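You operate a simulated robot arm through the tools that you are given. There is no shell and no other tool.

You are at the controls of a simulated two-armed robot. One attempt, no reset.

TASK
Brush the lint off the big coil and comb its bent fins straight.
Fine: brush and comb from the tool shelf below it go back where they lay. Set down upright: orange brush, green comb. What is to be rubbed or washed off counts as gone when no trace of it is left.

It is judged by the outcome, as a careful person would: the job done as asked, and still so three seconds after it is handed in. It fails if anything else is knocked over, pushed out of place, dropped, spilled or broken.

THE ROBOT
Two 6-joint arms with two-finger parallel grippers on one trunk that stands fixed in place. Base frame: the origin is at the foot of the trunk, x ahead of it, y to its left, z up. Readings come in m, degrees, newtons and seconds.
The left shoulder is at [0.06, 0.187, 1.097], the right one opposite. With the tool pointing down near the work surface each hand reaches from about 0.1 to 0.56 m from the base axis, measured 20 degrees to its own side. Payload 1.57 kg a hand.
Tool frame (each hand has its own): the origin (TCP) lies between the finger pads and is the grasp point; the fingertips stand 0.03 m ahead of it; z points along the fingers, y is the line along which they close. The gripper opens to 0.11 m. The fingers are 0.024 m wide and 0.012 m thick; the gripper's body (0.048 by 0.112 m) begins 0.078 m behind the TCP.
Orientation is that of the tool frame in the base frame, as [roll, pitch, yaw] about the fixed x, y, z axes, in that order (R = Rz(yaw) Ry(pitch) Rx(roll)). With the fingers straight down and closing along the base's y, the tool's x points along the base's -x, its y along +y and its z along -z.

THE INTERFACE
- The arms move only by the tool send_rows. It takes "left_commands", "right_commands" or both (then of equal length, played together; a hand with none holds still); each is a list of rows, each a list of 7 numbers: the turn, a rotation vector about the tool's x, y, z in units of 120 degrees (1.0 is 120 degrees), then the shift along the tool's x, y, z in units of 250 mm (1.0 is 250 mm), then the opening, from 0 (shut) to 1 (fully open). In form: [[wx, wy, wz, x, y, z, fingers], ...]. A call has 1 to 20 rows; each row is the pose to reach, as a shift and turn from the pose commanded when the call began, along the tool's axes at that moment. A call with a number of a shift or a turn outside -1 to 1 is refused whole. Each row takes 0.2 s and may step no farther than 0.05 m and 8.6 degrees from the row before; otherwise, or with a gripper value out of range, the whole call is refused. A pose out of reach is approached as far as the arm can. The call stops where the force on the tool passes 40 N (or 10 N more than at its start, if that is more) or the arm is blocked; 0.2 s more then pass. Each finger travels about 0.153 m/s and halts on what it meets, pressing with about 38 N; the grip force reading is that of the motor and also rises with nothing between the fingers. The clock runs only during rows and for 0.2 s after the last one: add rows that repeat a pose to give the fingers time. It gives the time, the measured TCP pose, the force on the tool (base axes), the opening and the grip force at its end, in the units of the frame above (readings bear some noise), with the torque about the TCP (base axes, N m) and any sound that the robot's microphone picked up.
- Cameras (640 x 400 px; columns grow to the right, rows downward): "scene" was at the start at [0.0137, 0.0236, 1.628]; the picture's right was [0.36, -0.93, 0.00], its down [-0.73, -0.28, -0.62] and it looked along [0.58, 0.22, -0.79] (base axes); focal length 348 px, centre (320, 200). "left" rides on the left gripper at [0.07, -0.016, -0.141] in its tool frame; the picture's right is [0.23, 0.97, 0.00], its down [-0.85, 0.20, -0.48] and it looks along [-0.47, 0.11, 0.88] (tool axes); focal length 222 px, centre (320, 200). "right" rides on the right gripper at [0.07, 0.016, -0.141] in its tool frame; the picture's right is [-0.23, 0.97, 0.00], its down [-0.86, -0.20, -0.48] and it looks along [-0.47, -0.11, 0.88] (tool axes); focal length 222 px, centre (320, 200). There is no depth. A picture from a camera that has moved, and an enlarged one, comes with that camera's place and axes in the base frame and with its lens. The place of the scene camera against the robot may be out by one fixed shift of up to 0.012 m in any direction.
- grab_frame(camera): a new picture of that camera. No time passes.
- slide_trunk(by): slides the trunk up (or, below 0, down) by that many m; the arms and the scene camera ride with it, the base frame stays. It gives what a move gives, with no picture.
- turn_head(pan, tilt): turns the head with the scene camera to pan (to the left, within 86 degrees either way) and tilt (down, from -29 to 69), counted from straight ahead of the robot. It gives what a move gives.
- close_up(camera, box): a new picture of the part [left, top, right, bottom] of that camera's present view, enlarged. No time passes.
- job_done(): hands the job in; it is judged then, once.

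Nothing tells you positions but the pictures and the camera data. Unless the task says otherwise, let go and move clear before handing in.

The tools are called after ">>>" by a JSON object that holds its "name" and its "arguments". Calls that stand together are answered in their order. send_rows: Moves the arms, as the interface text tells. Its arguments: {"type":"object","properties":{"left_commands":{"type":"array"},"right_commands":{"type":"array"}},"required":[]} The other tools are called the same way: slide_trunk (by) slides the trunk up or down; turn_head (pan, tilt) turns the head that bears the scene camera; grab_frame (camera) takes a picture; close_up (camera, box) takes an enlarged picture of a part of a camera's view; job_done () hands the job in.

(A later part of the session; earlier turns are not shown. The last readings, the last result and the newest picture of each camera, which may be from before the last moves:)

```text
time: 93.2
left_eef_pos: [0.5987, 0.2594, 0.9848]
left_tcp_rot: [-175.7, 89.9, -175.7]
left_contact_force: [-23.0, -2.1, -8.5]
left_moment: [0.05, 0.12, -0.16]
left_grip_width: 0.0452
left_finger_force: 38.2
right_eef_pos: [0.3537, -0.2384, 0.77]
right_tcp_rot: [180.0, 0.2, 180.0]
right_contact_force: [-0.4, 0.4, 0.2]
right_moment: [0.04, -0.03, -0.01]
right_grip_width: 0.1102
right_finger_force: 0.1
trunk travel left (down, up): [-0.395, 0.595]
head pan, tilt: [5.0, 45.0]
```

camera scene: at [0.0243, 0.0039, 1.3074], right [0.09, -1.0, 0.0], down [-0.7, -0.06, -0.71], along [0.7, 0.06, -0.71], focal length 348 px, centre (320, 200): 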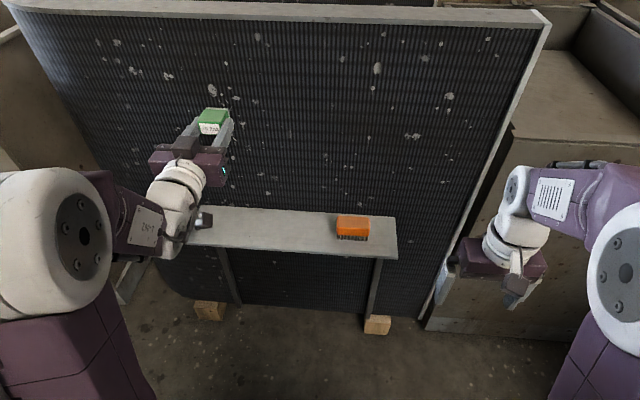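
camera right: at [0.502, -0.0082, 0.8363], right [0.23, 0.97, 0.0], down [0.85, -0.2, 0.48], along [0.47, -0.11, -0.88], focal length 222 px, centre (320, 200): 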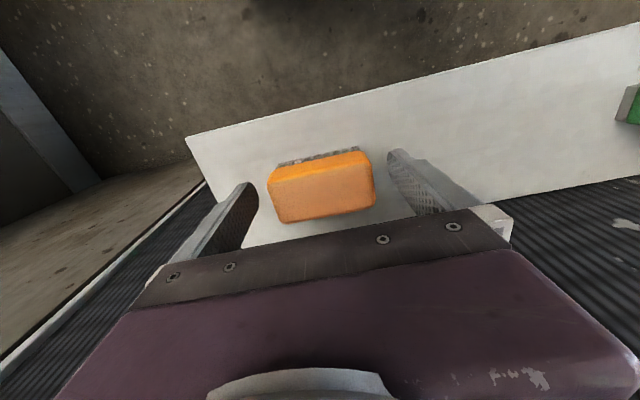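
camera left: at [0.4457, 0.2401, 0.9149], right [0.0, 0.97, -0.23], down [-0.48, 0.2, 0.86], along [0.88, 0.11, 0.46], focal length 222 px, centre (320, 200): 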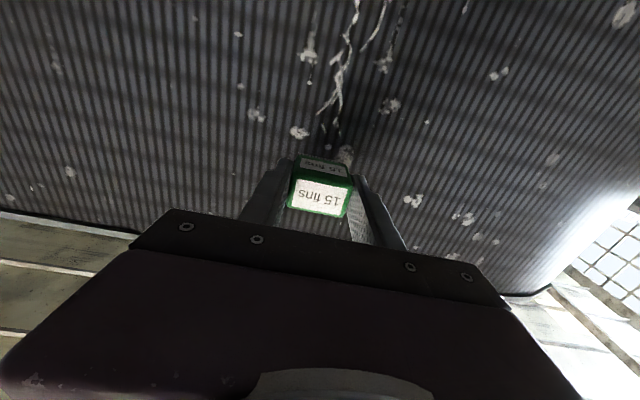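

Contact at x≈0.599 with 23 N. I'll ease off about 1 mm and stroke down along the fins through the whole bent spot.

>>> {"name": "send_rows", "arguments": {"left_commands": [[0, 0, 0, 0, 0, -0.004, 0.1], [0, 0, 0, 0.05, 0, -0.004, 0.1], [0, 0, 0, 0.1, 0, -0.004, 0.1], [0, 0, 0, 0.15, 0, -0.004, 0.1], [0, 0, 0, 0.2, 0, -0.004, 0.1], [0, 0, 0, 0.25, 0, -0.004, 0.1], [0, 0, 0, 0.3, 0, -0.004, 0.1], [0, 0, 0, 0.35, 0, -0.004, 0.1], [0, 0, 0, 0.4, 0, -0.004, 0.1], [0, 0, 0, 0.45, 0, -0.004, 0.1], [0, 0, 0, 0.5, 0, -0.004, 0.1], [0, 0, 0, 0.55, 0, -0.004, 0.1], [0, 0, 0, 0.6, 0, -0.004, 0.1], [0, 0, 0, 0.64, 0, -0.004, 0.1], [0, 0, 0, 0.64, 0, -0.004, 0.1]]}}

>>> {"name": "grab_frame", "arguments": {"camera": "left"}}

>>> {"name": "close_up", "arguments": {"camera": "scene", "box": [170, 50, 290, 150]}}

```text
time: 95.5
left_eef_pos: [0.5998, 0.2633, 0.8827]
left_tcp_rot: [-74.9, 89.2, -75.0]
left_contact_force: [-33.5, -2.7, 7.7]
left_moment: [0.0, -0.09, 0.05]
left_grip_width: 0.0452
left_finger_force: 37.8
left hand out of reach, approached as far as the arm can: row 9, 10, 11
right_eef_pos: [0.3518, -0.2396, 0.7716]
right_tcp_rot: [180.0, 0.5, -179.8]
right_contact_force: [-0.3, 0.4, -0.9]
right_moment: [0.05, -0.02, 0.02]
right_grip_width: 0.11
right_finger_force: 0.0
trunk travel left (down, up): [-0.395, 0.595]
head pan, tilt: [5.0, 45.0]
stopped in row 11 (left hand): the force on the tool passed its limit at 40 N (the readings are from after the stop); the commanded pose is now the measured one
```

```text
taken
camera left: at [0.4595, 0.2461, 0.8122], right [0.0, 0.97, -0.24], down [-0.48, 0.21, 0.85], along [0.88, 0.11, 0.47], focal length 222 px, centre (320, 200)
```

left: 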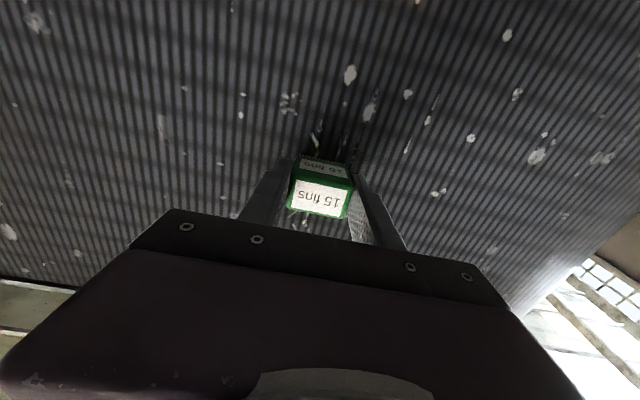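

```text
4.00 times, centred on (230, 100) of scene
camera zoom: at [0.0161, 0.0026, 1.3075], right [0.09, -1.0, 0.0], down [-0.7, -0.06, -0.71], along [0.71, 0.06, -0.7], focal length 1394 px, centre (680, 600)
```

zoom: 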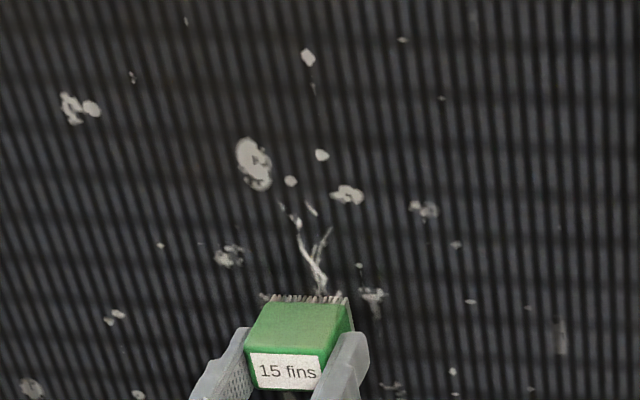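

The stroke stopped at z≈0.883 because the left arm can't fold further at this trunk height and pressed harder (the force limit caught it). I'll draw up and back off the face, then lower the trunk more.

>>> {"name": "send_rows", "arguments": {"left_commands": [[0, 0, 0, -0.02, 0, -0.02, 0.1], [0, 0, 0, -0.1, 0, -0.06, 0.1], [0, 0, 0, -0.2, -0.01, -0.1, 0.1], [0, 0, 0, -0.3, -0.015, -0.14, 0.1], [0, 0, 0, -0.4, -0.015, -0.18, 0.1], [0, 0, 0, -0.4, -0.015, -0.18, 0.1]]}}

>>> {"name": "close_up", "arguments": {"camera": "scene", "box": [170, 70, 290, 170]}}

>>> {"name": "grab_frame", "arguments": {"camera": "left"}}

```text
time: 96.9
left_eef_pos: [0.5641, 0.2648, 0.9787]
left_tcp_rot: [-109.3, 89.1, -109.5]
left_contact_force: [0.3, 0.3, -1.1]
left_moment: [0.02, 0.02, 0.0]
left_grip_width: 0.0449
left_finger_force: 37.6
right_eef_pos: [0.356, -0.2383, 0.7688]
right_tcp_rot: [-180.0, 0.1, -179.9]
right_contact_force: [-0.6, 0.6, 0.2]
right_moment: [-0.02, -0.02, 0.01]
right_grip_width: 0.1103
right_finger_force: 0.2
trunk travel left (down, up): [-0.395, 0.595]
head pan, tilt: [5.0, 45.0]
```

```text
4.00 times, centred on (230, 120) of scene
camera zoom: at [0.0249, 0.004, 1.3074], right [0.09, -1.0, 0.0], down [-0.7, -0.06, -0.71], along [0.7, 0.06, -0.71], focal length 1394 px, centre (680, 520)
```

zoom: 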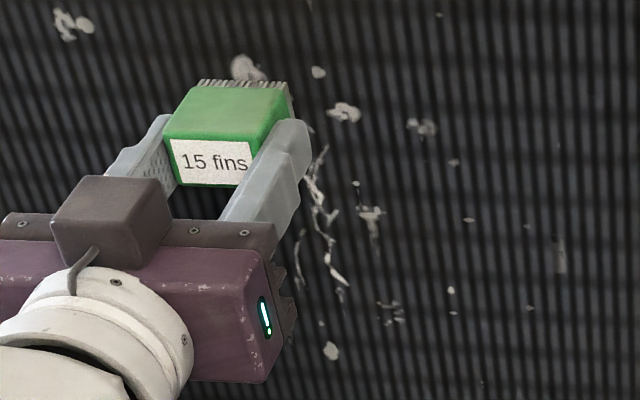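

```text
taken
camera left: at [0.4225, 0.2477, 0.9099], right [0.0, 0.97, -0.24], down [-0.47, 0.21, 0.85], along [0.88, 0.11, 0.46], focal length 222 px, centre (320, 200)
```

left: 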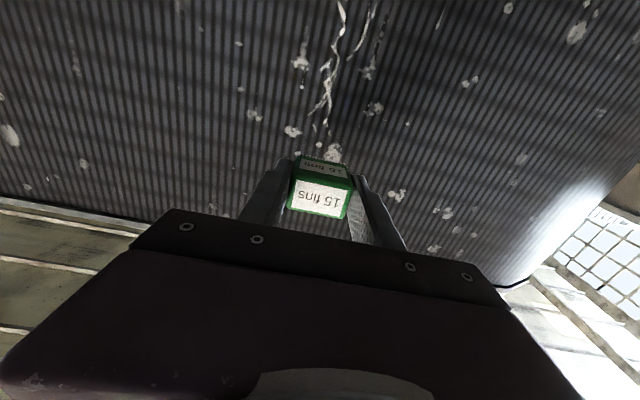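

Backed off to (0.564, 0.264, 0.979), comb still firm. I'll trim the small tilt, raise the hand, and then lower the trunk by 0.1 m so the whole stroke lies within easy reach.

>>> {"name": "send_rows", "arguments": {"left_commands": [[-0.0017, -0.0025, 0.0071, -0.1, -0.01, -0.03, 0.1], [-0.0017, -0.0025, 0.0071, -0.2, -0.016, -0.05, 0.1], [-0.0017, -0.0025, 0.0071, -0.32, -0.016, -0.05, 0.1], [-0.0017, -0.0025, 0.0071, -0.32, -0.016, -0.05, 0.1]]}}

>>> {"name": "slide_trunk", "arguments": {"by": -0.1}}

>>> {"name": "grab_frame", "arguments": {"camera": "scene"}}

>>> {"name": "grab_frame", "arguments": {"camera": "left"}}

```text
time: 97.9
left_eef_pos: [0.5507, 0.2612, 1.0577]
left_tcp_rot: [44.4, 90.0, 44.4]
left_contact_force: [0.0, -1.2, -1.6]
left_moment: [-0.01, 0.04, -0.02]
left_grip_width: 0.0451
left_finger_force: 38.2
right_eef_pos: [0.3566, -0.2383, 0.7711]
right_tcp_rot: [180.0, 0.1, -179.9]
right_contact_force: [-0.4, -0.3, 0.3]
right_moment: [-0.02, 0.0, 0.01]
right_grip_width: 0.1099
right_finger_force: 0.0
trunk travel left (down, up): [-0.395, 0.595]
head pan, tilt: [5.0, 45.0]
```

```text
time: 99.2
left_eef_pos: [0.5512, 0.2606, 0.9582]
left_tcp_rot: [27.0, 89.9, 27.0]
left_contact_force: [0.3, -0.2, -0.5]
left_moment: [0.0, 0.03, 0.01]
left_grip_width: 0.045
left_finger_force: 38.5
right_eef_pos: [0.3562, -0.2391, 0.669]
right_tcp_rot: [180.0, 0.1, 180.0]
right_contact_force: [-0.1, -1.6, 0.3]
right_moment: [0.05, -0.02, -0.01]
right_grip_width: 0.1101
right_finger_force: 0.0
trunk travel left (down, up): [-0.295, 0.695]
head pan, tilt: [5.0, 45.0]
```

```text
taken
camera scene: at [0.0243, 0.0039, 1.2074], right [0.09, -1.0, 0.0], down [-0.7, -0.06, -0.71], along [0.7, 0.06, -0.71], focal length 348 px, centre (320, 200)
```

scene: 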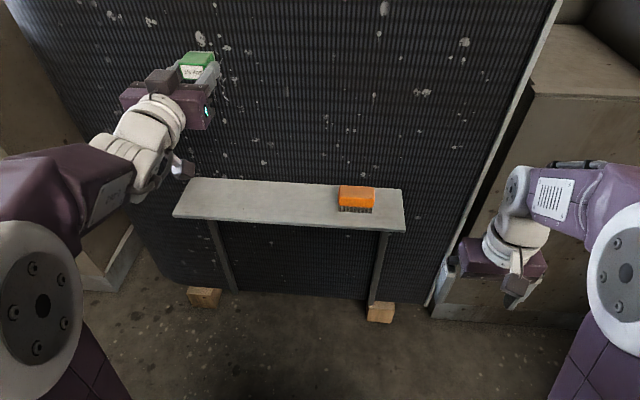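

```text
taken
camera left: at [0.4096, 0.2428, 0.8874], right [0.0, 0.97, -0.23], down [-0.48, 0.2, 0.85], along [0.88, 0.11, 0.47], focal length 222 px, centre (320, 200)
```

left: 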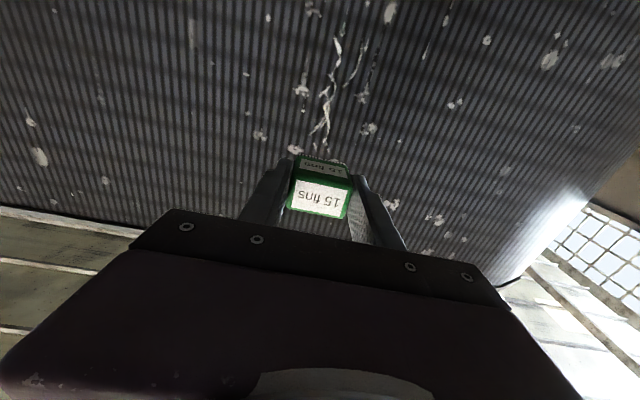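

The left arm is open and level at (0.551, 0.261, 0.958). I'll go above the bent fins, press lightly, and stroke down the full length.

>>> {"name": "send_rows", "arguments": {"left_commands": [[0, 0, 0, -0.06, -0.006, 0.06, 0.1], [0, 0, 0, -0.107, -0.006, 0.12, 0.1], [0, 0, 0, -0.107, -0.006, 0.17, 0.1], [0, 0, 0, -0.107, -0.006, 0.19, 0.1], [0, 0, 0, -0.107, -0.006, 0.2, 0.1], [0, 0, 0, -0.107, -0.006, 0.2, 0.1]]}}

```text
time: 100.6
left_eef_pos: [0.5991, 0.2604, 0.9836]
left_tcp_rot: [24.2, 90.0, 24.2]
left_contact_force: [-4.4, -0.2, -1.4]
left_moment: [-0.02, 0.14, 0.03]
left_grip_width: 0.045
left_finger_force: 38.1
right_eef_pos: [0.3559, -0.2376, 0.6687]
right_tcp_rot: [180.0, 0.1, -180.0]
right_contact_force: [0.3, 0.0, -0.4]
right_moment: [0.0, 0.01, -0.01]
right_grip_width: 0.1102
right_finger_force: 0.1
trunk travel left (down, up): [-0.295, 0.695]
head pan, tilt: [5.0, 45.0]
```

>>> {"name": "send_rows", "arguments": {"left_commands": [[0, 0, 0, 0, 0, 0.005, 0.1], [0, 0, 0, 0.05, 0, 0.005, 0.1], [0, 0, 0, 0.1, 0, 0.005, 0.1], [0, 0, 0, 0.15, 0, 0.005, 0.1], [0, 0, 0, 0.2, 0, 0.005, 0.1], [0, 0, 0, 0.25, 0, 0.005, 0.1], [0, 0, 0, 0.3, 0, 0.005, 0.1], [0, 0, 0, 0.35, 0, 0.005, 0.1], [0, 0, 0, 0.4, 0, 0.005, 0.1], [0, 0, 0, 0.45, 0, 0.005, 0.1], [0, 0, 0, 0.5, 0, 0.005, 0.1], [0, 0, 0, 0.55, 0, 0.005, 0.1], [0, 0, 0, 0.6, 0, 0.005, 0.1], [0, 0, 0, 0.65, 0, 0.005, 0.1], [0, 0, 0, 0.65, 0, 0.005, 0.1]]}}

>>> {"name": "grab_frame", "arguments": {"camera": "left"}}

>>> {"name": "close_up", "arguments": {"camera": "scene", "box": [170, 20, 290, 120]}}

```text
time: 103.8
left_eef_pos: [0.5988, 0.2582, 0.8223]
left_tcp_rot: [13.6, 89.8, 13.4]
left_contact_force: [-19.8, -0.6, 4.1]
left_moment: [-0.01, 0.02, 0.15]
left_grip_width: 0.0452
left_finger_force: 38.3
right_eef_pos: [0.3534, -0.2385, 0.6712]
right_tcp_rot: [-180.0, 0.2, 180.0]
right_contact_force: [-0.1, 0.3, -0.4]
right_moment: [-0.01, 0.01, 0.01]
right_grip_width: 0.1099
right_finger_force: 0.0
trunk travel left (down, up): [-0.295, 0.695]
head pan, tilt: [5.0, 45.0]
```

```text
taken
camera left: at [0.4594, 0.2418, 0.7528], right [0.0, 0.97, -0.23], down [-0.48, 0.2, 0.85], along [0.88, 0.11, 0.47], focal length 222 px, centre (320, 200)
```

left: 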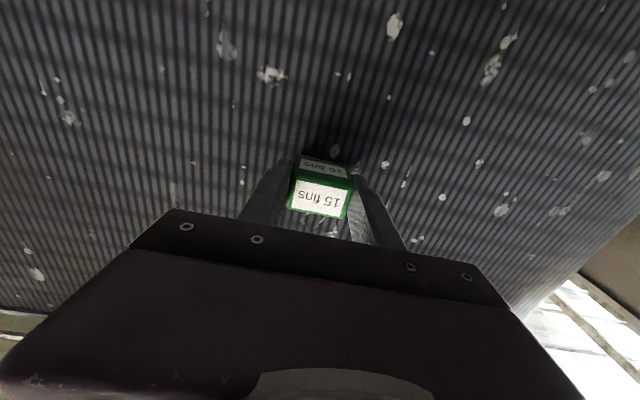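

```text
4.00 times, centred on (230, 70) of scene
camera zoom: at [0.0204, 0.0036, 1.2074], right [0.09, -1.0, 0.0], down [-0.7, -0.06, -0.71], along [0.71, 0.06, -0.7], focal length 1394 px, centre (680, 720)
```

zoom: 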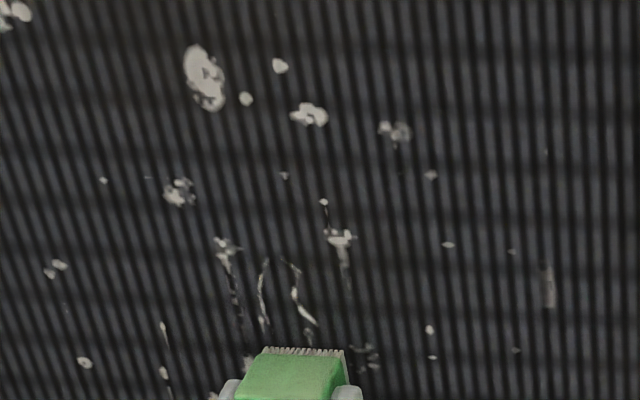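

The upper half of the bent fins is straight now; the lower half still shows squiggles since it's had one pass only. I'll stroke back up with slightly shifted position, then down again.

>>> {"name": "send_rows", "arguments": {"left_commands": [[0, 0, 0, -0.02, 0.02, 0, 0.1], [0, 0, 0, -0.07, 0.02, 0, 0.1], [0, 0, 0, -0.12, 0.02, 0, 0.1], [0, 0, 0, -0.17, 0.02, 0, 0.1], [0, 0, 0, -0.22, 0.02, 0, 0.1], [0, 0, 0, -0.27, 0.02, 0, 0.1], [0, 0, 0, -0.32, 0.02, 0, 0.1], [0, 0, 0, -0.37, 0.02, 0, 0.1], [0, 0, 0, -0.42, 0.02, 0, 0.1], [0, 0, 0, -0.47, 0.02, 0, 0.1], [0, 0, 0, -0.52, 0.02, 0, 0.1], [0, 0, 0, -0.57, 0.02, 0, 0.1], [0, 0, 0, -0.62, 0.02, 0, 0.1], [0, 0, 0, -0.65, 0.02, 0, 0.1], [0, 0, 0, -0.65, 0.02, 0, 0.1]]}}

>>> {"name": "send_rows", "arguments": {"left_commands": [[0, 0, 0, 0.02, -0.04, 0, 0.1], [0, 0, 0, 0.07, -0.04, 0, 0.1], [0, 0, 0, 0.12, -0.04, 0, 0.1], [0, 0, 0, 0.17, -0.04, 0, 0.1], [0, 0, 0, 0.22, -0.04, 0, 0.1], [0, 0, 0, 0.27, -0.04, 0, 0.1], [0, 0, 0, 0.32, -0.04, 0, 0.1], [0, 0, 0, 0.37, -0.04, 0, 0.1], [0, 0, 0, 0.42, -0.04, 0, 0.1], [0, 0, 0, 0.47, -0.04, 0, 0.1], [0, 0, 0, 0.52, -0.04, 0, 0.1], [0, 0, 0, 0.57, -0.04, 0, 0.1], [0, 0, 0, 0.62, -0.04, 0, 0.1], [0, 0, 0, 0.65, -0.04, 0, 0.1], [0, 0, 0, 0.65, -0.04, 0, 0.1]]}}

>>> {"name": "close_up", "arguments": {"camera": "scene", "box": [170, 20, 290, 120]}}

```text
time: 107.0
left_eef_pos: [0.601, 0.2647, 0.9872]
left_tcp_rot: [10.5, 89.9, 10.5]
left_contact_force: [-19.3, -1.1, -6.6]
left_moment: [-0.02, 0.43, -0.06]
left_grip_width: 0.0452
left_finger_force: 38.3
right_eef_pos: [0.3538, -0.237, 0.67]
right_tcp_rot: [-179.9, 0.2, 179.9]
right_contact_force: [0.1, -0.6, 0.0]
right_moment: [-0.01, 0.03, 0.01]
right_grip_width: 0.1097
right_finger_force: 0.0
trunk travel left (down, up): [-0.295, 0.695]
head pan, tilt: [5.0, 45.0]
```

```text
time: 110.2
left_eef_pos: [0.601, 0.2559, 0.8208]
left_tcp_rot: [45.2, 89.9, 44.8]
left_contact_force: [-7.6, -1.0, 1.6]
left_moment: [0.07, -0.11, 0.11]
left_grip_width: 0.0449
left_finger_force: 38.0
right_eef_pos: [0.3556, -0.2379, 0.6698]
right_tcp_rot: [179.9, 0.0, -180.0]
right_contact_force: [-0.2, -0.6, 0.1]
right_moment: [0.02, -0.01, 0.01]
right_grip_width: 0.1101
right_finger_force: 0.1
trunk travel left (down, up): [-0.295, 0.695]
head pan, tilt: [5.0, 45.0]
```

```text
4.00 times, centred on (230, 70) of scene
camera zoom: at [0.023, 0.0036, 1.2074], right [0.09, -1.0, 0.0], down [-0.7, -0.06, -0.71], along [0.71, 0.06, -0.71], focal length 1394 px, centre (680, 720)
```

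zoom: 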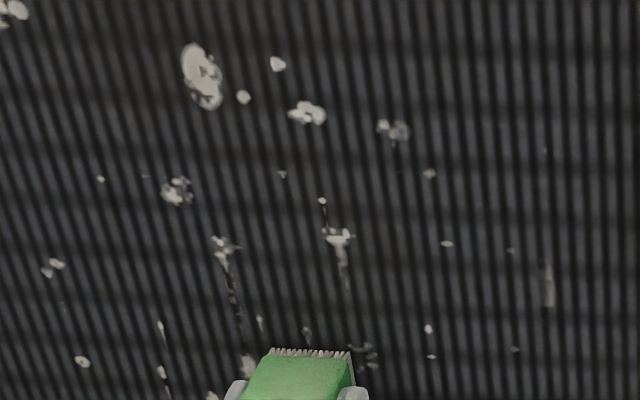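

The squiggles are nearly all gone; two small marks remain just above the comb that may be speckle or remnants. One more up-and-down, slightly lower and shifted left, then I'll compare.

>>> {"name": "send_rows", "arguments": {"left_commands": [[0, 0, 0, 0.04, 0.03, 0.003, 0.1], [0, 0, 0, -0.02, 0.05, 0.003, 0.1], [0, 0, 0, -0.07, 0.05, 0.003, 0.1], [0, 0, 0, -0.12, 0.05, 0.003, 0.1], [0, 0, 0, -0.17, 0.05, 0.003, 0.1], [0, 0, 0, -0.22, 0.05, 0.003, 0.1], [0, 0, 0, -0.27, 0.05, 0.003, 0.1], [0, 0, 0, -0.32, 0.05, 0.003, 0.1], [0, 0, 0, -0.37, 0.05, 0.003, 0.1], [0, 0, 0, -0.42, 0.05, 0.003, 0.1], [0, 0, 0, -0.47, 0.05, 0.003, 0.1], [0, 0, 0, -0.52, 0.05, 0.003, 0.1], [0, 0, 0, -0.57, 0.05, 0.003, 0.1], [0, 0, 0, -0.62, 0.05, 0.003, 0.1], [0, 0, 0, -0.66, 0.05, 0.003, 0.1], [0, 0, 0, -0.66, 0.05, 0.003, 0.1]]}}

>>> {"name": "send_rows", "arguments": {"left_commands": [[0, 0, 0, 0.02, -0.02, 0, 0.1], [0, 0, 0, 0.07, -0.02, 0, 0.1], [0, 0, 0, 0.12, -0.02, 0, 0.1], [0, 0, 0, 0.17, -0.02, 0, 0.1], [0, 0, 0, 0.22, -0.02, 0, 0.1], [0, 0, 0, 0.27, -0.02, 0, 0.1], [0, 0, 0, 0.32, -0.02, 0, 0.1], [0, 0, 0, 0.37, -0.02, 0, 0.1], [0, 0, 0, 0.42, -0.02, 0, 0.1], [0, 0, 0, 0.47, -0.02, 0, 0.1], [0, 0, 0, 0.52, -0.02, 0, 0.1], [0, 0, 0, 0.57, -0.02, 0, 0.1], [0, 0, 0, 0.62, -0.02, 0, 0.1], [0, 0, 0, 0.67, -0.02, 0, 0.1], [0, 0, 0, 0.7, -0.02, 0, 0.1], [0, 0, 0, 0.7, -0.02, 0, 0.1]]}}

>>> {"name": "close_up", "arguments": {"camera": "scene", "box": [170, 20, 290, 120]}}

>>> {"name": "grab_frame", "arguments": {"camera": "left"}}

```text
time: 113.6
left_eef_pos: [0.6006, 0.2665, 0.9903]
left_tcp_rot: [4.2, 89.6, 4.2]
left_contact_force: [-11.0, 0.5, -2.4]
left_moment: [0.02, 0.17, 0.16]
left_grip_width: 0.0452
left_finger_force: 38.2
right_eef_pos: [0.3553, -0.2382, 0.6703]
right_tcp_rot: [180.0, 0.2, 180.0]
right_contact_force: [0.3, 0.4, -0.5]
right_moment: [0.0, 0.08, -0.01]
right_grip_width: 0.11
right_finger_force: 0.0
trunk travel left (down, up): [-0.295, 0.695]
head pan, tilt: [5.0, 45.0]
```

```text
time: 117.0
left_eef_pos: [0.6003, 0.2616, 0.8121]
left_tcp_rot: [15.3, 90.0, 15.5]
left_contact_force: [-6.6, -1.0, 1.7]
left_moment: [0.06, -0.09, 0.07]
left_grip_width: 0.045
left_finger_force: 37.8
right_eef_pos: [0.3551, -0.2374, 0.6703]
right_tcp_rot: [180.0, 0.2, -179.9]
right_contact_force: [-0.5, 0.5, 0.6]
right_moment: [0.02, -0.04, 0.03]
right_grip_width: 0.1102
right_finger_force: 0.0
trunk travel left (down, up): [-0.295, 0.695]
head pan, tilt: [5.0, 45.0]
```

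```text
4.00 times, centred on (230, 70) of scene
camera zoom: at [0.0227, 0.0037, 1.2074], right [0.09, -1.0, 0.0], down [-0.7, -0.06, -0.71], along [0.71, 0.06, -0.71], focal length 1394 px, centre (680, 720)
```

zoom: 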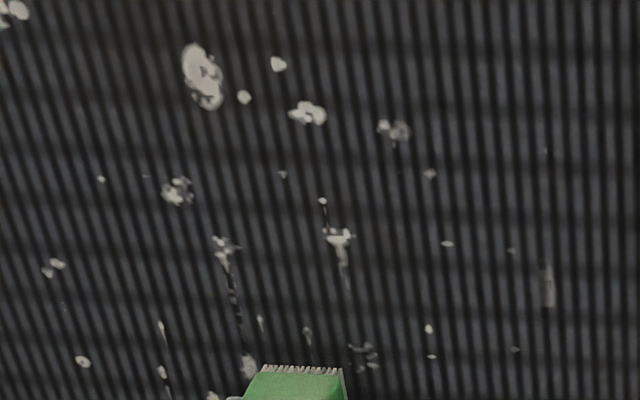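

```text
taken
camera left: at [0.4597, 0.2437, 0.7422], right [0.0, 0.97, -0.23], down [-0.48, 0.2, 0.85], along [0.88, 0.11, 0.47], focal length 222 px, centre (320, 200)
```

left: 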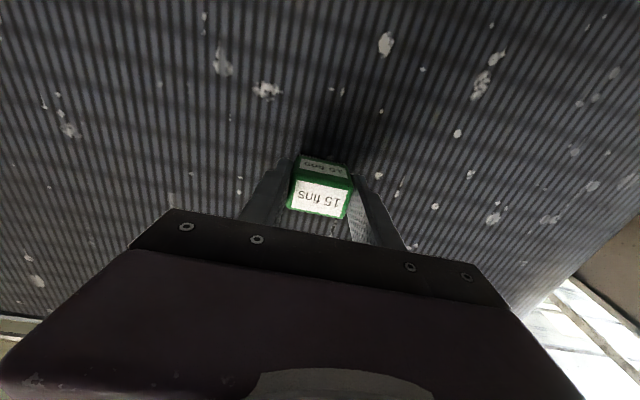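

The squiggles are gone; the two tiny grey marks stay unchanged through passes, so they look like fixed speckle. For full coverage I'll do one more up-stroke shifted right and a down-stroke shifted left.

>>> {"name": "send_rows", "arguments": {"left_commands": [[0, 0, 0, -0.01, -0.03, 0.002, 0.1], [0, 0, 0, -0.06, -0.05, 0.002, 0.1], [0, 0, 0, -0.12, -0.05, 0.002, 0.1], [0, 0, 0, -0.18, -0.05, 0.002, 0.1], [0, 0, 0, -0.24, -0.05, 0.002, 0.1], [0, 0, 0, -0.3, -0.05, 0.002, 0.1], [0, 0, 0, -0.36, -0.05, 0.002, 0.1], [0, 0, 0, -0.42, -0.05, 0.002, 0.1], [0, 0, 0, -0.48, -0.05, 0.002, 0.1], [0, 0, 0, -0.54, -0.05, 0.002, 0.1], [0, 0, 0, -0.6, -0.05, 0.002, 0.1], [0, 0, 0, -0.66, -0.05, 0.002, 0.1], [0, 0, 0, -0.7, -0.05, 0.002, 0.1], [0, 0, 0, -0.7, -0.05, 0.002, 0.1]]}}

>>> {"name": "send_rows", "arguments": {"left_commands": [[0, 0, 0, 0.01, 0.05, 0, 0.1], [0, 0, 0, 0.06, 0.09, 0, 0.1], [0, 0, 0, 0.12, 0.09, 0, 0.1], [0, 0, 0, 0.18, 0.09, 0, 0.1], [0, 0, 0, 0.24, 0.09, 0, 0.1], [0, 0, 0, 0.3, 0.09, 0, 0.1], [0, 0, 0, 0.36, 0.09, 0, 0.1], [0, 0, 0, 0.42, 0.09, 0, 0.1], [0, 0, 0, 0.48, 0.09, 0, 0.1], [0, 0, 0, 0.54, 0.09, 0, 0.1], [0, 0, 0, 0.6, 0.09, 0, 0.1], [0, 0, 0, 0.66, 0.09, 0, 0.1], [0, 0, 0, 0.7, 0.09, 0, 0.1], [0, 0, 0, 0.7, 0.09, 0, 0.1]]}}

>>> {"name": "close_up", "arguments": {"camera": "scene", "box": [170, 20, 290, 120]}}

```text
time: 120.0
left_eef_pos: [0.5998, 0.2471, 0.9907]
left_tcp_rot: [11.3, 89.6, 11.2]
left_contact_force: [-18.4, -0.4, -5.0]
left_moment: [0.02, 0.27, 0.01]
left_grip_width: 0.0449
left_finger_force: 38.7
left hand out of reach, approached as far as the arm can: row 1, 2, 3
right_eef_pos: [0.3549, -0.2377, 0.6711]
right_tcp_rot: [180.0, 0.3, 179.9]
right_contact_force: [-0.3, 0.5, 0.7]
right_moment: [-0.02, 0.0, 0.01]
right_grip_width: 0.11
right_finger_force: 0.0
trunk travel left (down, up): [-0.295, 0.695]
head pan, tilt: [5.0, 45.0]
```

```text
time: 123.0
left_eef_pos: [0.6019, 0.2718, 0.815]
left_tcp_rot: [8.6, 89.8, 8.6]
left_contact_force: [-13.8, 0.3, 3.3]
left_moment: [0.0, -0.15, 0.04]
left_grip_width: 0.0451
left_finger_force: 37.8
right_eef_pos: [0.3543, -0.2386, 0.6703]
right_tcp_rot: [-180.0, 0.3, -180.0]
right_contact_force: [-0.6, 1.3, -0.4]
right_moment: [-0.02, 0.02, 0.0]
right_grip_width: 0.11
right_finger_force: 0.1
trunk travel left (down, up): [-0.295, 0.695]
head pan, tilt: [5.0, 45.0]
```

```text
4.00 times, centred on (230, 70) of scene
camera zoom: at [0.0219, 0.0037, 1.2074], right [0.09, -1.0, 0.0], down [-0.7, -0.06, -0.71], along [0.71, 0.06, -0.71], focal length 1394 px, centre (680, 720)
```

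zoom: 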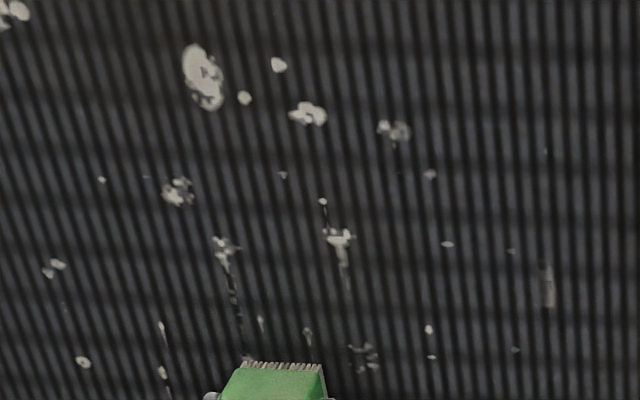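

No change in those marks: they're fixed speckle, and the fins look straight. I'll withdraw the comb up and back from the face and look again from the comb-free view.

>>> {"name": "send_rows", "arguments": {"left_commands": [[0, 0, 0, -0.08, -0.01, -0.01, 0.1], [0, 0, 0, -0.18, -0.02, -0.04, 0.1], [0, 0, 0, -0.28, -0.03, -0.09, 0.1], [0, 0, 0, -0.38, -0.04, -0.14, 0.1], [0, 0, 0, -0.48, -0.06, -0.19, 0.1], [0, 0, 0, -0.58, -0.08, -0.22, 0.1], [0, 0, 0, -0.68, -0.1, -0.22, 0.1], [0, 0, 0, -0.78, -0.1, -0.22, 0.1], [0, 0, 0, -0.78, -0.1, -0.22, 0.1]]}}

>>> {"name": "grab_frame", "arguments": {"camera": "left"}}

>>> {"name": "close_up", "arguments": {"camera": "left", "box": [240, 0, 440, 160]}}

```text
time: 125.0
left_eef_pos: [0.546, 0.2448, 1.0069]
left_tcp_rot: [-178.6, 90.0, -178.6]
left_contact_force: [-1.0, 0.3, -0.5]
left_moment: [-0.01, 0.01, 0.0]
left_grip_width: 0.045
left_finger_force: 37.5
right_eef_pos: [0.3562, -0.2381, 0.6697]
right_tcp_rot: [-179.9, 0.1, -179.9]
right_contact_force: [-0.4, 0.5, 0.2]
right_moment: [-0.05, 0.02, -0.02]
right_grip_width: 0.1102
right_finger_force: 0.1
trunk travel left (down, up): [-0.295, 0.695]
head pan, tilt: [5.0, 45.0]
```

```text
taken
camera left: at [0.4052, 0.2273, 0.936], right [0.0, 0.97, -0.23], down [-0.48, 0.2, 0.85], along [0.88, 0.11, 0.47], focal length 222 px, centre (320, 200)
```

left: 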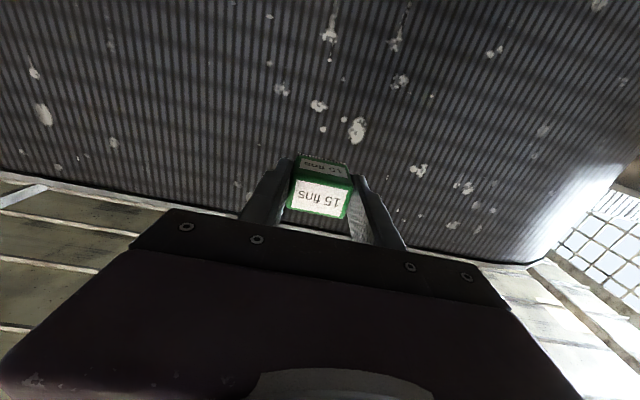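

```text
2.50 times, centred on (340, 80) of left
camera zoom: at [0.4052, 0.2273, 0.936], right [0.0, 0.97, -0.23], down [-0.48, 0.2, 0.85], along [0.88, 0.11, 0.47], focal length 555 px, centre (270, 500)
```

zoom: 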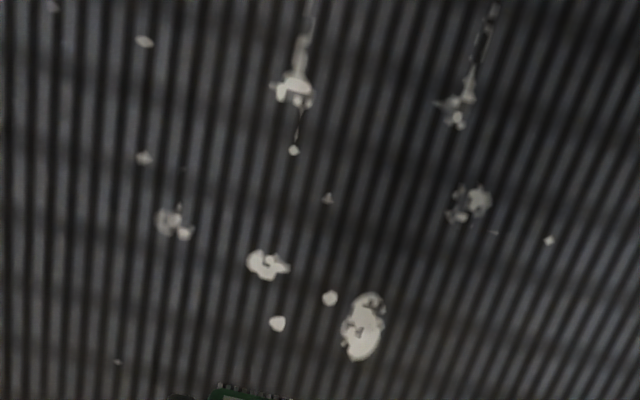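

The bent-fin squiggles are all gone; only fixed speckle remains. Now the comb goes back: trunk up to its earlier height, then I turn the comb teeth-down again.

>>> {"name": "slide_trunk", "arguments": {"by": 0.18}}

>>> {"name": "send_rows", "arguments": {"left_commands": [[0, 0.0, 0, 0.08, 0, -0.08, 0.1], [0, 0.0, 0, 0.2, 0, -0.12, 0.1], [0, 0.068, 0, 0.3, 0.002, -0.18, 0.1], [0, 0.136, 0, 0.4, 0.004, -0.22, 0.1], [0, 0.204, 0, 0.5, 0.006, -0.25, 0.1], [0, 0.272, 0, 0.6, 0.008, -0.27, 0.1], [0, 0.34, 0, 0.68, 0.008, -0.28, 0.1], [0, 0.408, 0, 0.76, 0.008, -0.28, 0.1], [0, 0.408, 0, 0.76, 0.008, -0.28, 0.1]]}}

```text
time: 127.0
left_eef_pos: [0.5456, 0.2453, 1.186]
left_tcp_rot: [31.6, 90.0, 31.7]
left_contact_force: [0.1, 0.9, -1.1]
left_moment: [-0.02, 0.07, 0.0]
left_grip_width: 0.0449
left_finger_force: 37.8
right_eef_pos: [0.3578, -0.2385, 0.8502]
right_tcp_rot: [180.0, 0.1, -180.0]
right_contact_force: [0.1, 0.4, 0.0]
right_moment: [-0.01, 0.03, -0.01]
right_grip_width: 0.11
right_finger_force: 0.0
trunk travel left (down, up): [-0.475, 0.515]
head pan, tilt: [5.0, 45.0]
```

```text
time: 129.0
left_eef_pos: [0.4762, 0.2474, 0.9976]
left_tcp_rot: [-180.0, 41.0, -180.0]
left_contact_force: [-0.4, 0.4, -1.4]
left_moment: [0.0, -0.02, -0.01]
left_grip_width: 0.0451
left_finger_force: 38.0
right_eef_pos: [0.3566, -0.2387, 0.8499]
right_tcp_rot: [-180.0, 0.1, 180.0]
right_contact_force: [0.1, 0.1, -0.1]
right_moment: [-0.03, 0.02, 0.0]
right_grip_width: 0.1101
right_finger_force: 0.1
trunk travel left (down, up): [-0.475, 0.515]
head pan, tilt: [5.0, 45.0]
```

Tracking well at 41°. Finishing the turn to straight down near (0.51, 0.247, 0.83).

>>> {"name": "send_rows", "arguments": {"left_commands": [[0, 0.068, 0, 0.05, 0, 0.09, 0.1], [0, 0.136, 0, 0.1, 0, 0.18, 0.1], [0, 0.205, 0, 0.15, 0, 0.28, 0.1], [0, 0.273, 0, 0.2, 0, 0.38, 0.1], [0, 0.342, 0, 0.27, 0, 0.48, 0.1], [0, 0.342, 0, 0.337, 0, 0.595, 0.1], [0, 0.342, 0, 0.337, 0, 0.595, 0.1]]}}

>>> {"name": "grab_frame", "arguments": {"camera": "left"}}

>>> {"name": "grab_frame", "arguments": {"camera": "scene"}}

```text
time: 130.6
left_eef_pos: [0.5109, 0.2489, 0.829]
left_tcp_rot: [180.0, 0.0, -180.0]
left_contact_force: [-0.1, 0.1, -1.3]
left_moment: [0.01, -0.02, 0.04]
left_grip_width: 0.0452
left_finger_force: 38.2
right_eef_pos: [0.3565, -0.2394, 0.8506]
right_tcp_rot: [-179.9, 0.1, 180.0]
right_contact_force: [0.0, -0.9, 0.4]
right_moment: [-0.01, 0.01, -0.03]
right_grip_width: 0.1103
right_finger_force: 0.0
trunk travel left (down, up): [-0.475, 0.515]
head pan, tilt: [5.0, 45.0]
```

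```text
taken
camera left: at [0.442, 0.2308, 0.9701], right [-0.23, 0.97, 0.0], down [0.85, 0.2, 0.48], along [0.47, 0.11, -0.88], focal length 222 px, centre (320, 200)
```

left: 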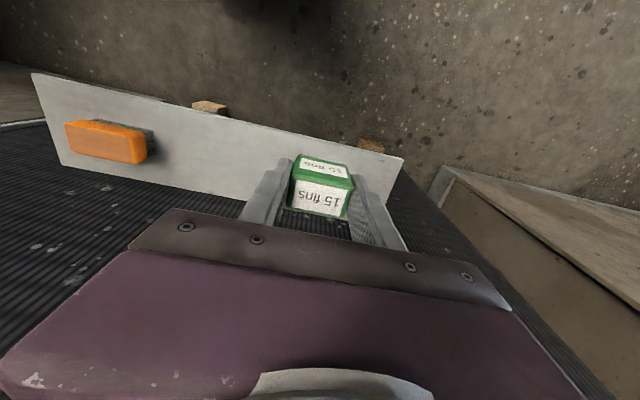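

```text
taken
camera scene: at [0.0244, 0.0038, 1.3874], right [0.09, -1.0, 0.0], down [-0.7, -0.06, -0.71], along [0.7, 0.06, -0.71], focal length 348 px, centre (320, 200)
```

scene: 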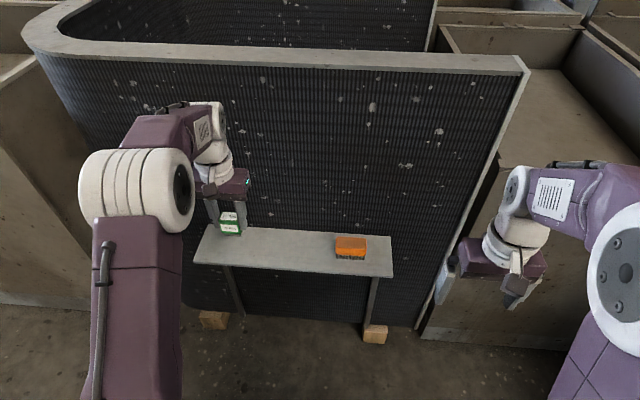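

The comb hangs teeth-down at (0.511, 0.248, 0.829). I'll move over its spot and down to about 1 cm above the shelf.

>>> {"name": "send_rows", "arguments": {"left_commands": [[0, 0, 0, -0.06, -0.003, 0.08, 0.1], [0, 0, 0, -0.12, -0.006, 0.16, 0.1], [0, 0, 0, -0.18, -0.01, 0.24, 0.1], [0, 0, 0, -0.243, -0.01, 0.3, 0.1], [0, 0, 0, -0.243, -0.01, 0.38, 0.1], [0, 0, 0, -0.243, -0.01, 0.46, 0.1], [0, 0, 0, -0.243, -0.01, 0.52, 0.1], [0, 0, 0, -0.243, -0.01, 0.52, 0.1]]}}

>>> {"name": "close_up", "arguments": {"camera": "scene", "box": [190, 190, 310, 270]}}

>>> {"name": "grab_frame", "arguments": {"camera": "left"}}

```text
time: 132.4
left_eef_pos: [0.5702, 0.2445, 0.6997]
left_tcp_rot: [180.0, -0.1, -180.0]
left_contact_force: [0.8, 0.4, -1.6]
left_moment: [0.0, 0.01, 0.01]
left_grip_width: 0.0451
left_finger_force: 38.1
right_eef_pos: [0.3569, -0.2376, 0.8497]
right_tcp_rot: [179.9, 0.2, -180.0]
right_contact_force: [-0.2, 0.1, 0.6]
right_moment: [-0.03, 0.0, -0.01]
right_grip_width: 0.1099
right_finger_force: 0.1
trunk travel left (down, up): [-0.475, 0.515]
head pan, tilt: [5.0, 45.0]
```

```text
5.00 times, centred on (250, 230) of scene
camera zoom: at [0.0245, 0.0039, 1.3874], right [0.09, -1.0, 0.0], down [-0.7, -0.06, -0.71], along [0.7, 0.06, -0.71], focal length 1743 px, centre (670, 50)
```

zoom: 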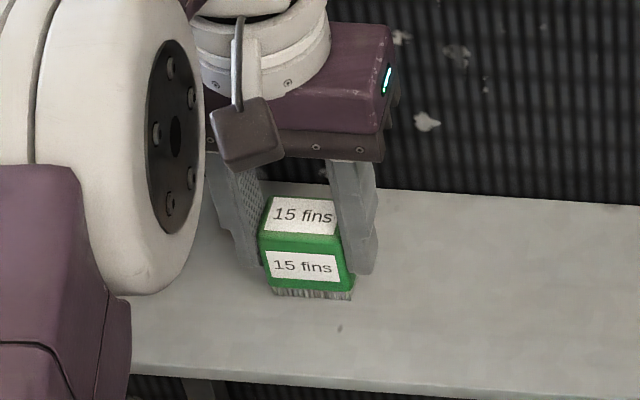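

```text
taken
camera left: at [0.5016, 0.2266, 0.8406], right [-0.23, 0.97, 0.0], down [0.85, 0.2, 0.48], along [0.47, 0.11, -0.88], focal length 222 px, centre (320, 200)
```

left: 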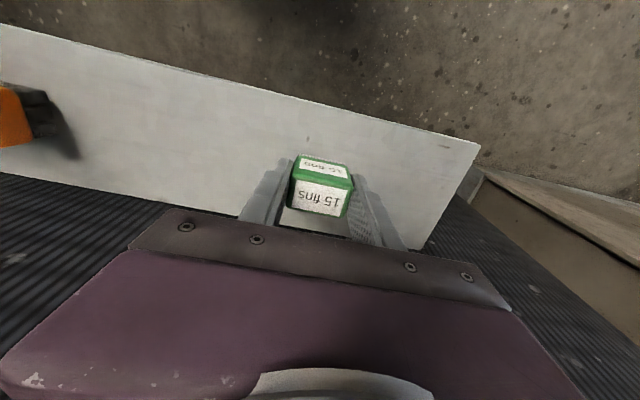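

The comb hovers about 1 cm above its spot, within 2 mm of the pick position. Lowering gently.

>>> {"name": "send_rows", "arguments": {"left_commands": [[0, 0, 0, -0.004, 0.005, 0.015, 0.1], [0, 0, 0, -0.004, 0.005, 0.028, 0.1], [0, 0, 0, -0.004, 0.005, 0.034, 0.1], [0, 0, 0, -0.004, 0.005, 0.034, 0.1]]}}

```text
time: 133.4
left_eef_pos: [0.5726, 0.246, 0.6909]
left_tcp_rot: [-180.0, 0.0, -180.0]
left_contact_force: [-0.4, 0.5, -0.8]
left_moment: [-0.02, -0.01, 0.03]
left_grip_width: 0.045
left_finger_force: 38.1
right_eef_pos: [0.3571, -0.2361, 0.8489]
right_tcp_rot: [180.0, 0.1, -180.0]
right_contact_force: [0.9, 0.0, -0.7]
right_moment: [0.03, 0.0, 0.0]
right_grip_width: 0.1101
right_finger_force: 0.1
trunk travel left (down, up): [-0.475, 0.515]
head pan, tilt: [5.0, 45.0]
```

>>> {"name": "send_rows", "arguments": {"left_commands": [[0, 0, 0, 0, 0, 0.004, 0.1], [0, 0, 0, 0, 0, 0.006, 0.1], [0, 0, 0, 0, 0, 0.006, 0.1]]}}

```text
time: 134.2
left_eef_pos: [0.572, 0.2468, 0.69]
left_tcp_rot: [180.0, 0.1, 180.0]
left_contact_force: [-0.7, 0.0, 2.1]
left_moment: [-0.03, 0.01, -0.03]
left_grip_width: 0.0446
left_finger_force: 38.1
right_eef_pos: [0.3551, -0.2379, 0.8495]
right_tcp_rot: [180.0, 0.1, 180.0]
right_contact_force: [-0.7, -0.9, -0.5]
right_moment: [-0.02, -0.02, 0.0]
right_grip_width: 0.11
right_finger_force: 0.1
trunk travel left (down, up): [-0.475, 0.515]
head pan, tilt: [5.0, 45.0]
```

The teeth touch the shelf (force turned to +2.1 N) at the same height as when picked. Opening the fingers slowly.

>>> {"name": "send_rows", "arguments": {"left_commands": [[0, 0, 0, 0, 0, 0.001, 0.42], [0, 0, 0, 0, 0, 0.001, 0.5], [0, 0, 0, 0, 0, 0.001, 0.65], [0, 0, 0, 0, 0, 0.001, 0.85], [0, 0, 0, 0, 0, 0.001, 1], [0, 0, 0, 0, 0, 0.001, 1]]}}

>>> {"name": "close_up", "arguments": {"camera": "scene", "box": [190, 190, 310, 270]}}

>>> {"name": "grab_frame", "arguments": {"camera": "left"}}

```text
time: 135.6
left_eef_pos: [0.5719, 0.2455, 0.6893]
left_tcp_rot: [179.9, 0.0, -180.0]
left_contact_force: [0.5, -0.2, 0.5]
left_moment: [-0.03, 0.03, -0.01]
left_grip_width: 0.1101
left_finger_force: 0.1
right_eef_pos: [0.3566, -0.2386, 0.8501]
right_tcp_rot: [-179.9, 0.2, -180.0]
right_contact_force: [0.4, -0.5, -0.2]
right_moment: [-0.01, 0.01, -0.01]
right_grip_width: 0.1101
right_finger_force: 0.0
trunk travel left (down, up): [-0.475, 0.515]
head pan, tilt: [5.0, 45.0]
```

```text
5.00 times, centred on (250, 230) of scene
camera zoom: at [0.0244, 0.0039, 1.3874], right [0.09, -1.0, 0.0], down [-0.7, -0.06, -0.71], along [0.7, 0.06, -0.71], focal length 1743 px, centre (670, 50)
```

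zoom: 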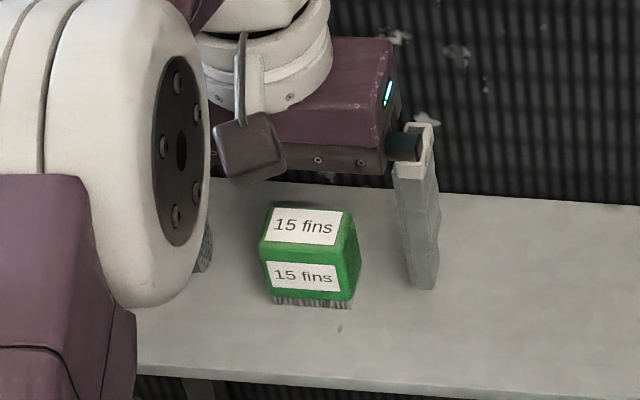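

```text
taken
camera left: at [0.5032, 0.2277, 0.8297], right [-0.23, 0.97, 0.0], down [0.85, 0.2, 0.48], along [0.47, 0.11, -0.88], focal length 222 px, centre (320, 200)
```

left: 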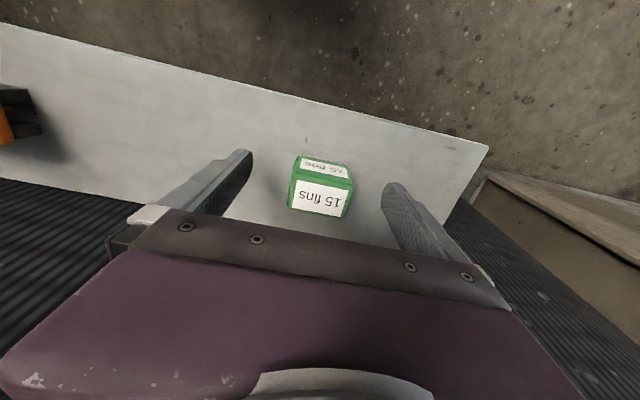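

The comb stands upright on its old spot with the fingers clear on both sides. Now I lift the left hand straight up and back out to the side.

>>> {"name": "send_rows", "arguments": {"left_commands": [[0, 0, 0, 0, 0, -0.06, 1], [0, 0, 0, 0, 0, -0.14, 1], [0, 0, 0, 0.02, 0, -0.24, 1], [0, 0, 0, 0.08, 0, -0.36, 1], [0, 0, 0, 0.16, 0, -0.48, 1], [0, 0, 0, 0.26, 0.03, -0.6, 1], [0, 0, 0, 0.36, 0.08, -0.7, 1], [0, 0, 0, 0.48, 0.16, -0.78, 1], [0, 0, 0, 0.6, 0.25, -0.84, 1], [0, 0, 0, 0.72, 0.36, -0.88, 1], [0, 0, 0, 0.84, 0.48, -0.88, 1], [0, 0, 0, 0.94, 0.58, -0.88, 1], [0, 0, 0, 0.94, 0.58, -0.88, 1]]}}

>>> {"name": "grab_frame", "arguments": {"camera": "scene"}}

>>> {"name": "close_up", "arguments": {"camera": "scene", "box": [220, 220, 276, 255]}}

>>> {"name": "close_up", "arguments": {"camera": "scene", "box": [190, 100, 280, 180]}}

>>> {"name": "close_up", "arguments": {"camera": "scene", "box": [320, 120, 410, 200]}}

>>> {"name": "close_up", "arguments": {"camera": "scene", "box": [316, 220, 386, 264]}}

```text
time: 138.4
left_eef_pos: [0.3396, 0.3901, 0.9051]
left_tcp_rot: [179.9, 0.1, 179.9]
left_contact_force: [0.7, -0.6, 0.0]
left_moment: [-0.02, 0.03, -0.01]
left_grip_width: 0.11
left_finger_force: 0.0
right_eef_pos: [0.3568, -0.2381, 0.8494]
right_tcp_rot: [-179.9, 0.1, 179.9]
right_contact_force: [0.8, 1.1, -0.6]
right_moment: [-0.03, 0.04, 0.0]
right_grip_width: 0.1099
right_finger_force: 0.1
trunk travel left (down, up): [-0.475, 0.515]
head pan, tilt: [5.0, 45.0]
```

```text
taken
camera scene: at [0.0248, 0.0036, 1.3874], right [0.09, -1.0, 0.0], down [-0.7, -0.06, -0.71], along [0.7, 0.06, -0.71], focal length 348 px, centre (320, 200)
```

scene: 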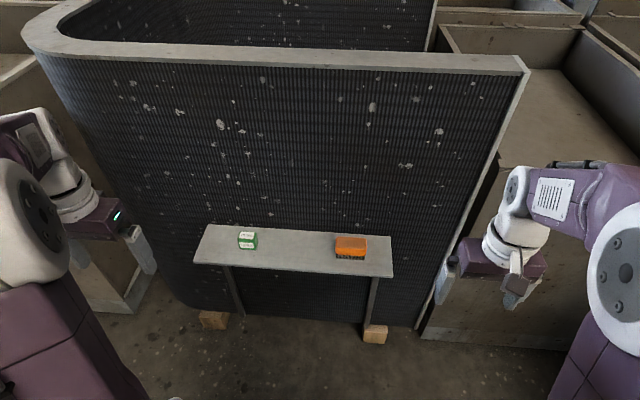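

```text
11.43 times, centred on (248, 238) of scene
camera zoom: at [0.0248, 0.0036, 1.3874], right [0.09, -1.0, 0.0], down [-0.7, -0.06, -0.71], along [0.7, 0.06, -0.71], focal length 3983 px, centre (1143, -229)
```

zoom: 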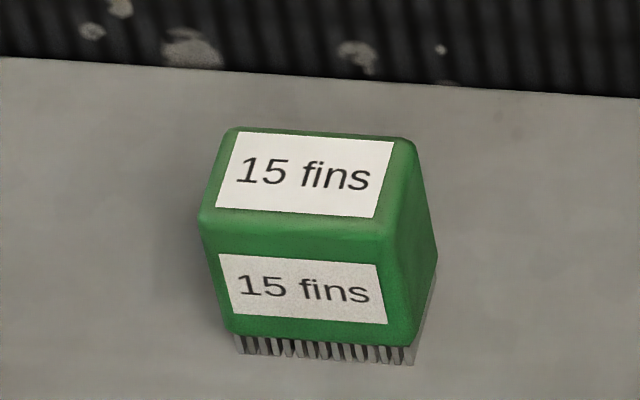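

```text
5.00 times, centred on (235, 140) of scene
camera zoom: at [0.0248, 0.0036, 1.3874], right [0.09, -1.0, 0.0], down [-0.7, -0.06, -0.71], along [0.7, 0.06, -0.71], focal length 1743 px, centre (745, 500)
```

zoom: 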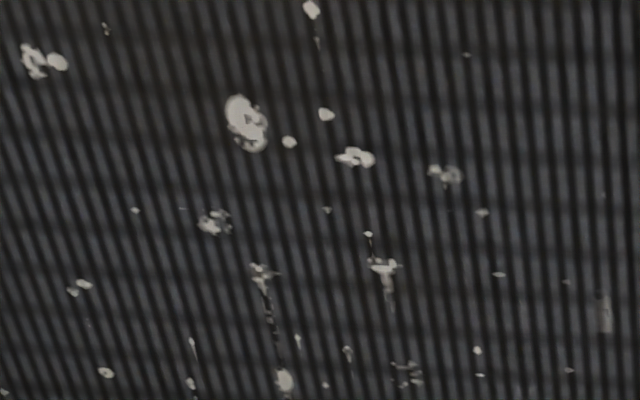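

```text
5.00 times, centred on (365, 160) of scene
camera zoom: at [0.0248, 0.0036, 1.3874], right [0.09, -1.0, 0.0], down [-0.7, -0.06, -0.71], along [0.7, 0.06, -0.71], focal length 1743 px, centre (95, 400)
```

zoom: 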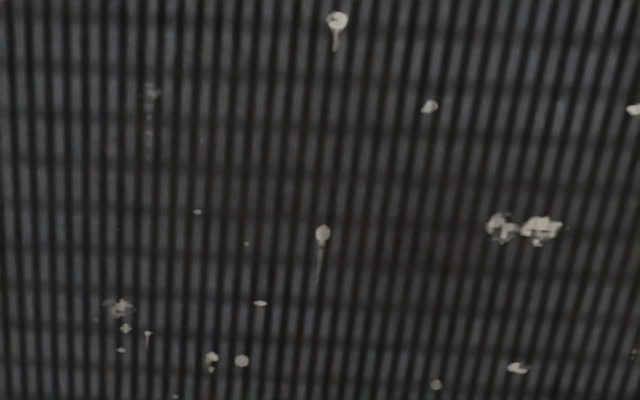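

```text
9.09 times, centred on (351, 242) of scene
camera zoom: at [0.0248, 0.0036, 1.3874], right [0.09, -1.0, 0.0], down [-0.7, -0.06, -0.71], along [0.7, 0.06, -0.71], focal length 3168 px, centre (38, -182)
```

zoom: 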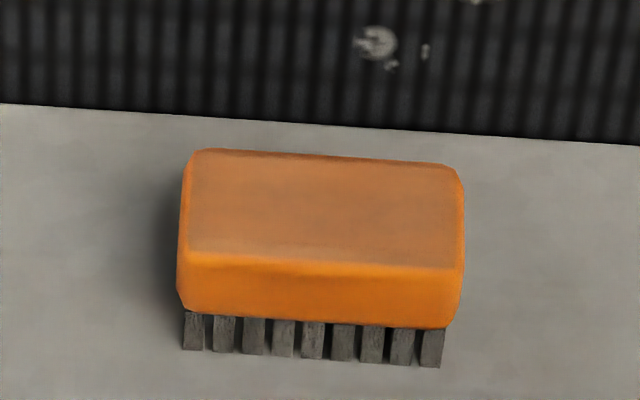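

Both tools are back upright (comb within ~1 mm, brush within ~3 mm), and both spots look clean. Before handing in I'll check the rest of the coil for any other lint or bent fins.

>>> {"name": "turn_head", "arguments": {"pan": 12, "tilt": 25}}

>>> {"name": "grab_frame", "arguments": {"camera": "scene"}}

>>> {"name": "close_up", "arguments": {"camera": "scene", "box": [100, 100, 340, 250]}}

>>> {"name": "close_up", "arguments": {"camera": "scene", "box": [300, 100, 540, 250]}}

```text
time: 139.3
left_eef_pos: [0.3385, 0.3918, 0.9039]
left_tcp_rot: [180.0, 0.0, -180.0]
left_contact_force: [0.4, 0.1, 0.3]
left_moment: [0.0, 0.02, -0.03]
left_grip_width: 0.1098
left_finger_force: 0.0
right_eef_pos: [0.3565, -0.238, 0.8491]
right_tcp_rot: [180.0, 0.2, 180.0]
right_contact_force: [0.0, 0.0, 0.2]
right_moment: [0.01, -0.01, -0.05]
right_grip_width: 0.1099
right_finger_force: 0.1
trunk travel left (down, up): [-0.475, 0.515]
head pan, tilt: [12.0, 25.0]
```

```text
taken
camera scene: at [0.0335, 0.0159, 1.4179], right [0.21, -0.98, 0.0], down [-0.41, -0.09, -0.91], along [0.89, 0.19, -0.42], focal length 348 px, centre (320, 200)
```

scene: 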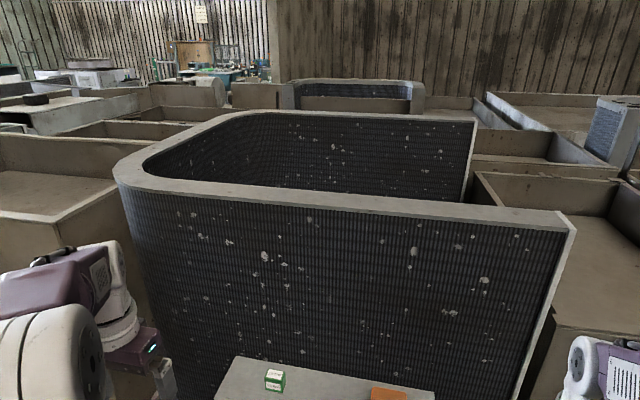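

```text
2.67 times, centred on (220, 175) of scene
camera zoom: at [0.0335, 0.0159, 1.4179], right [0.21, -0.98, 0.0], down [-0.41, -0.09, -0.91], along [0.89, 0.19, -0.42], focal length 929 px, centre (587, 267)
```

zoom: 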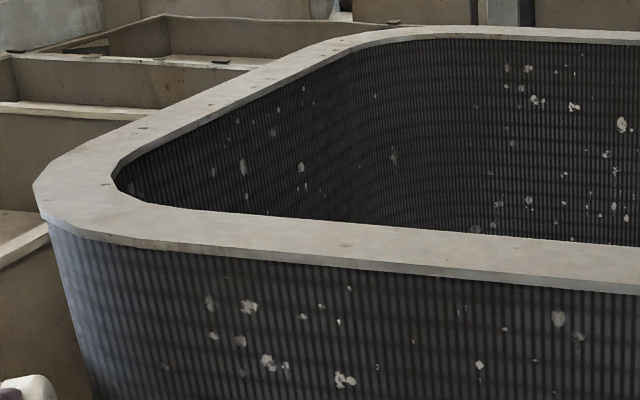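

```text
2.67 times, centred on (420, 175) of scene
camera zoom: at [0.0335, 0.0159, 1.4179], right [0.21, -0.98, 0.0], down [-0.41, -0.09, -0.91], along [0.89, 0.19, -0.42], focal length 929 px, centre (53, 267)
```

zoom: 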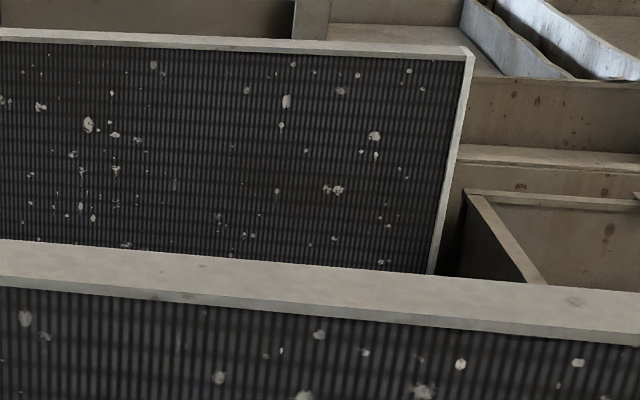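

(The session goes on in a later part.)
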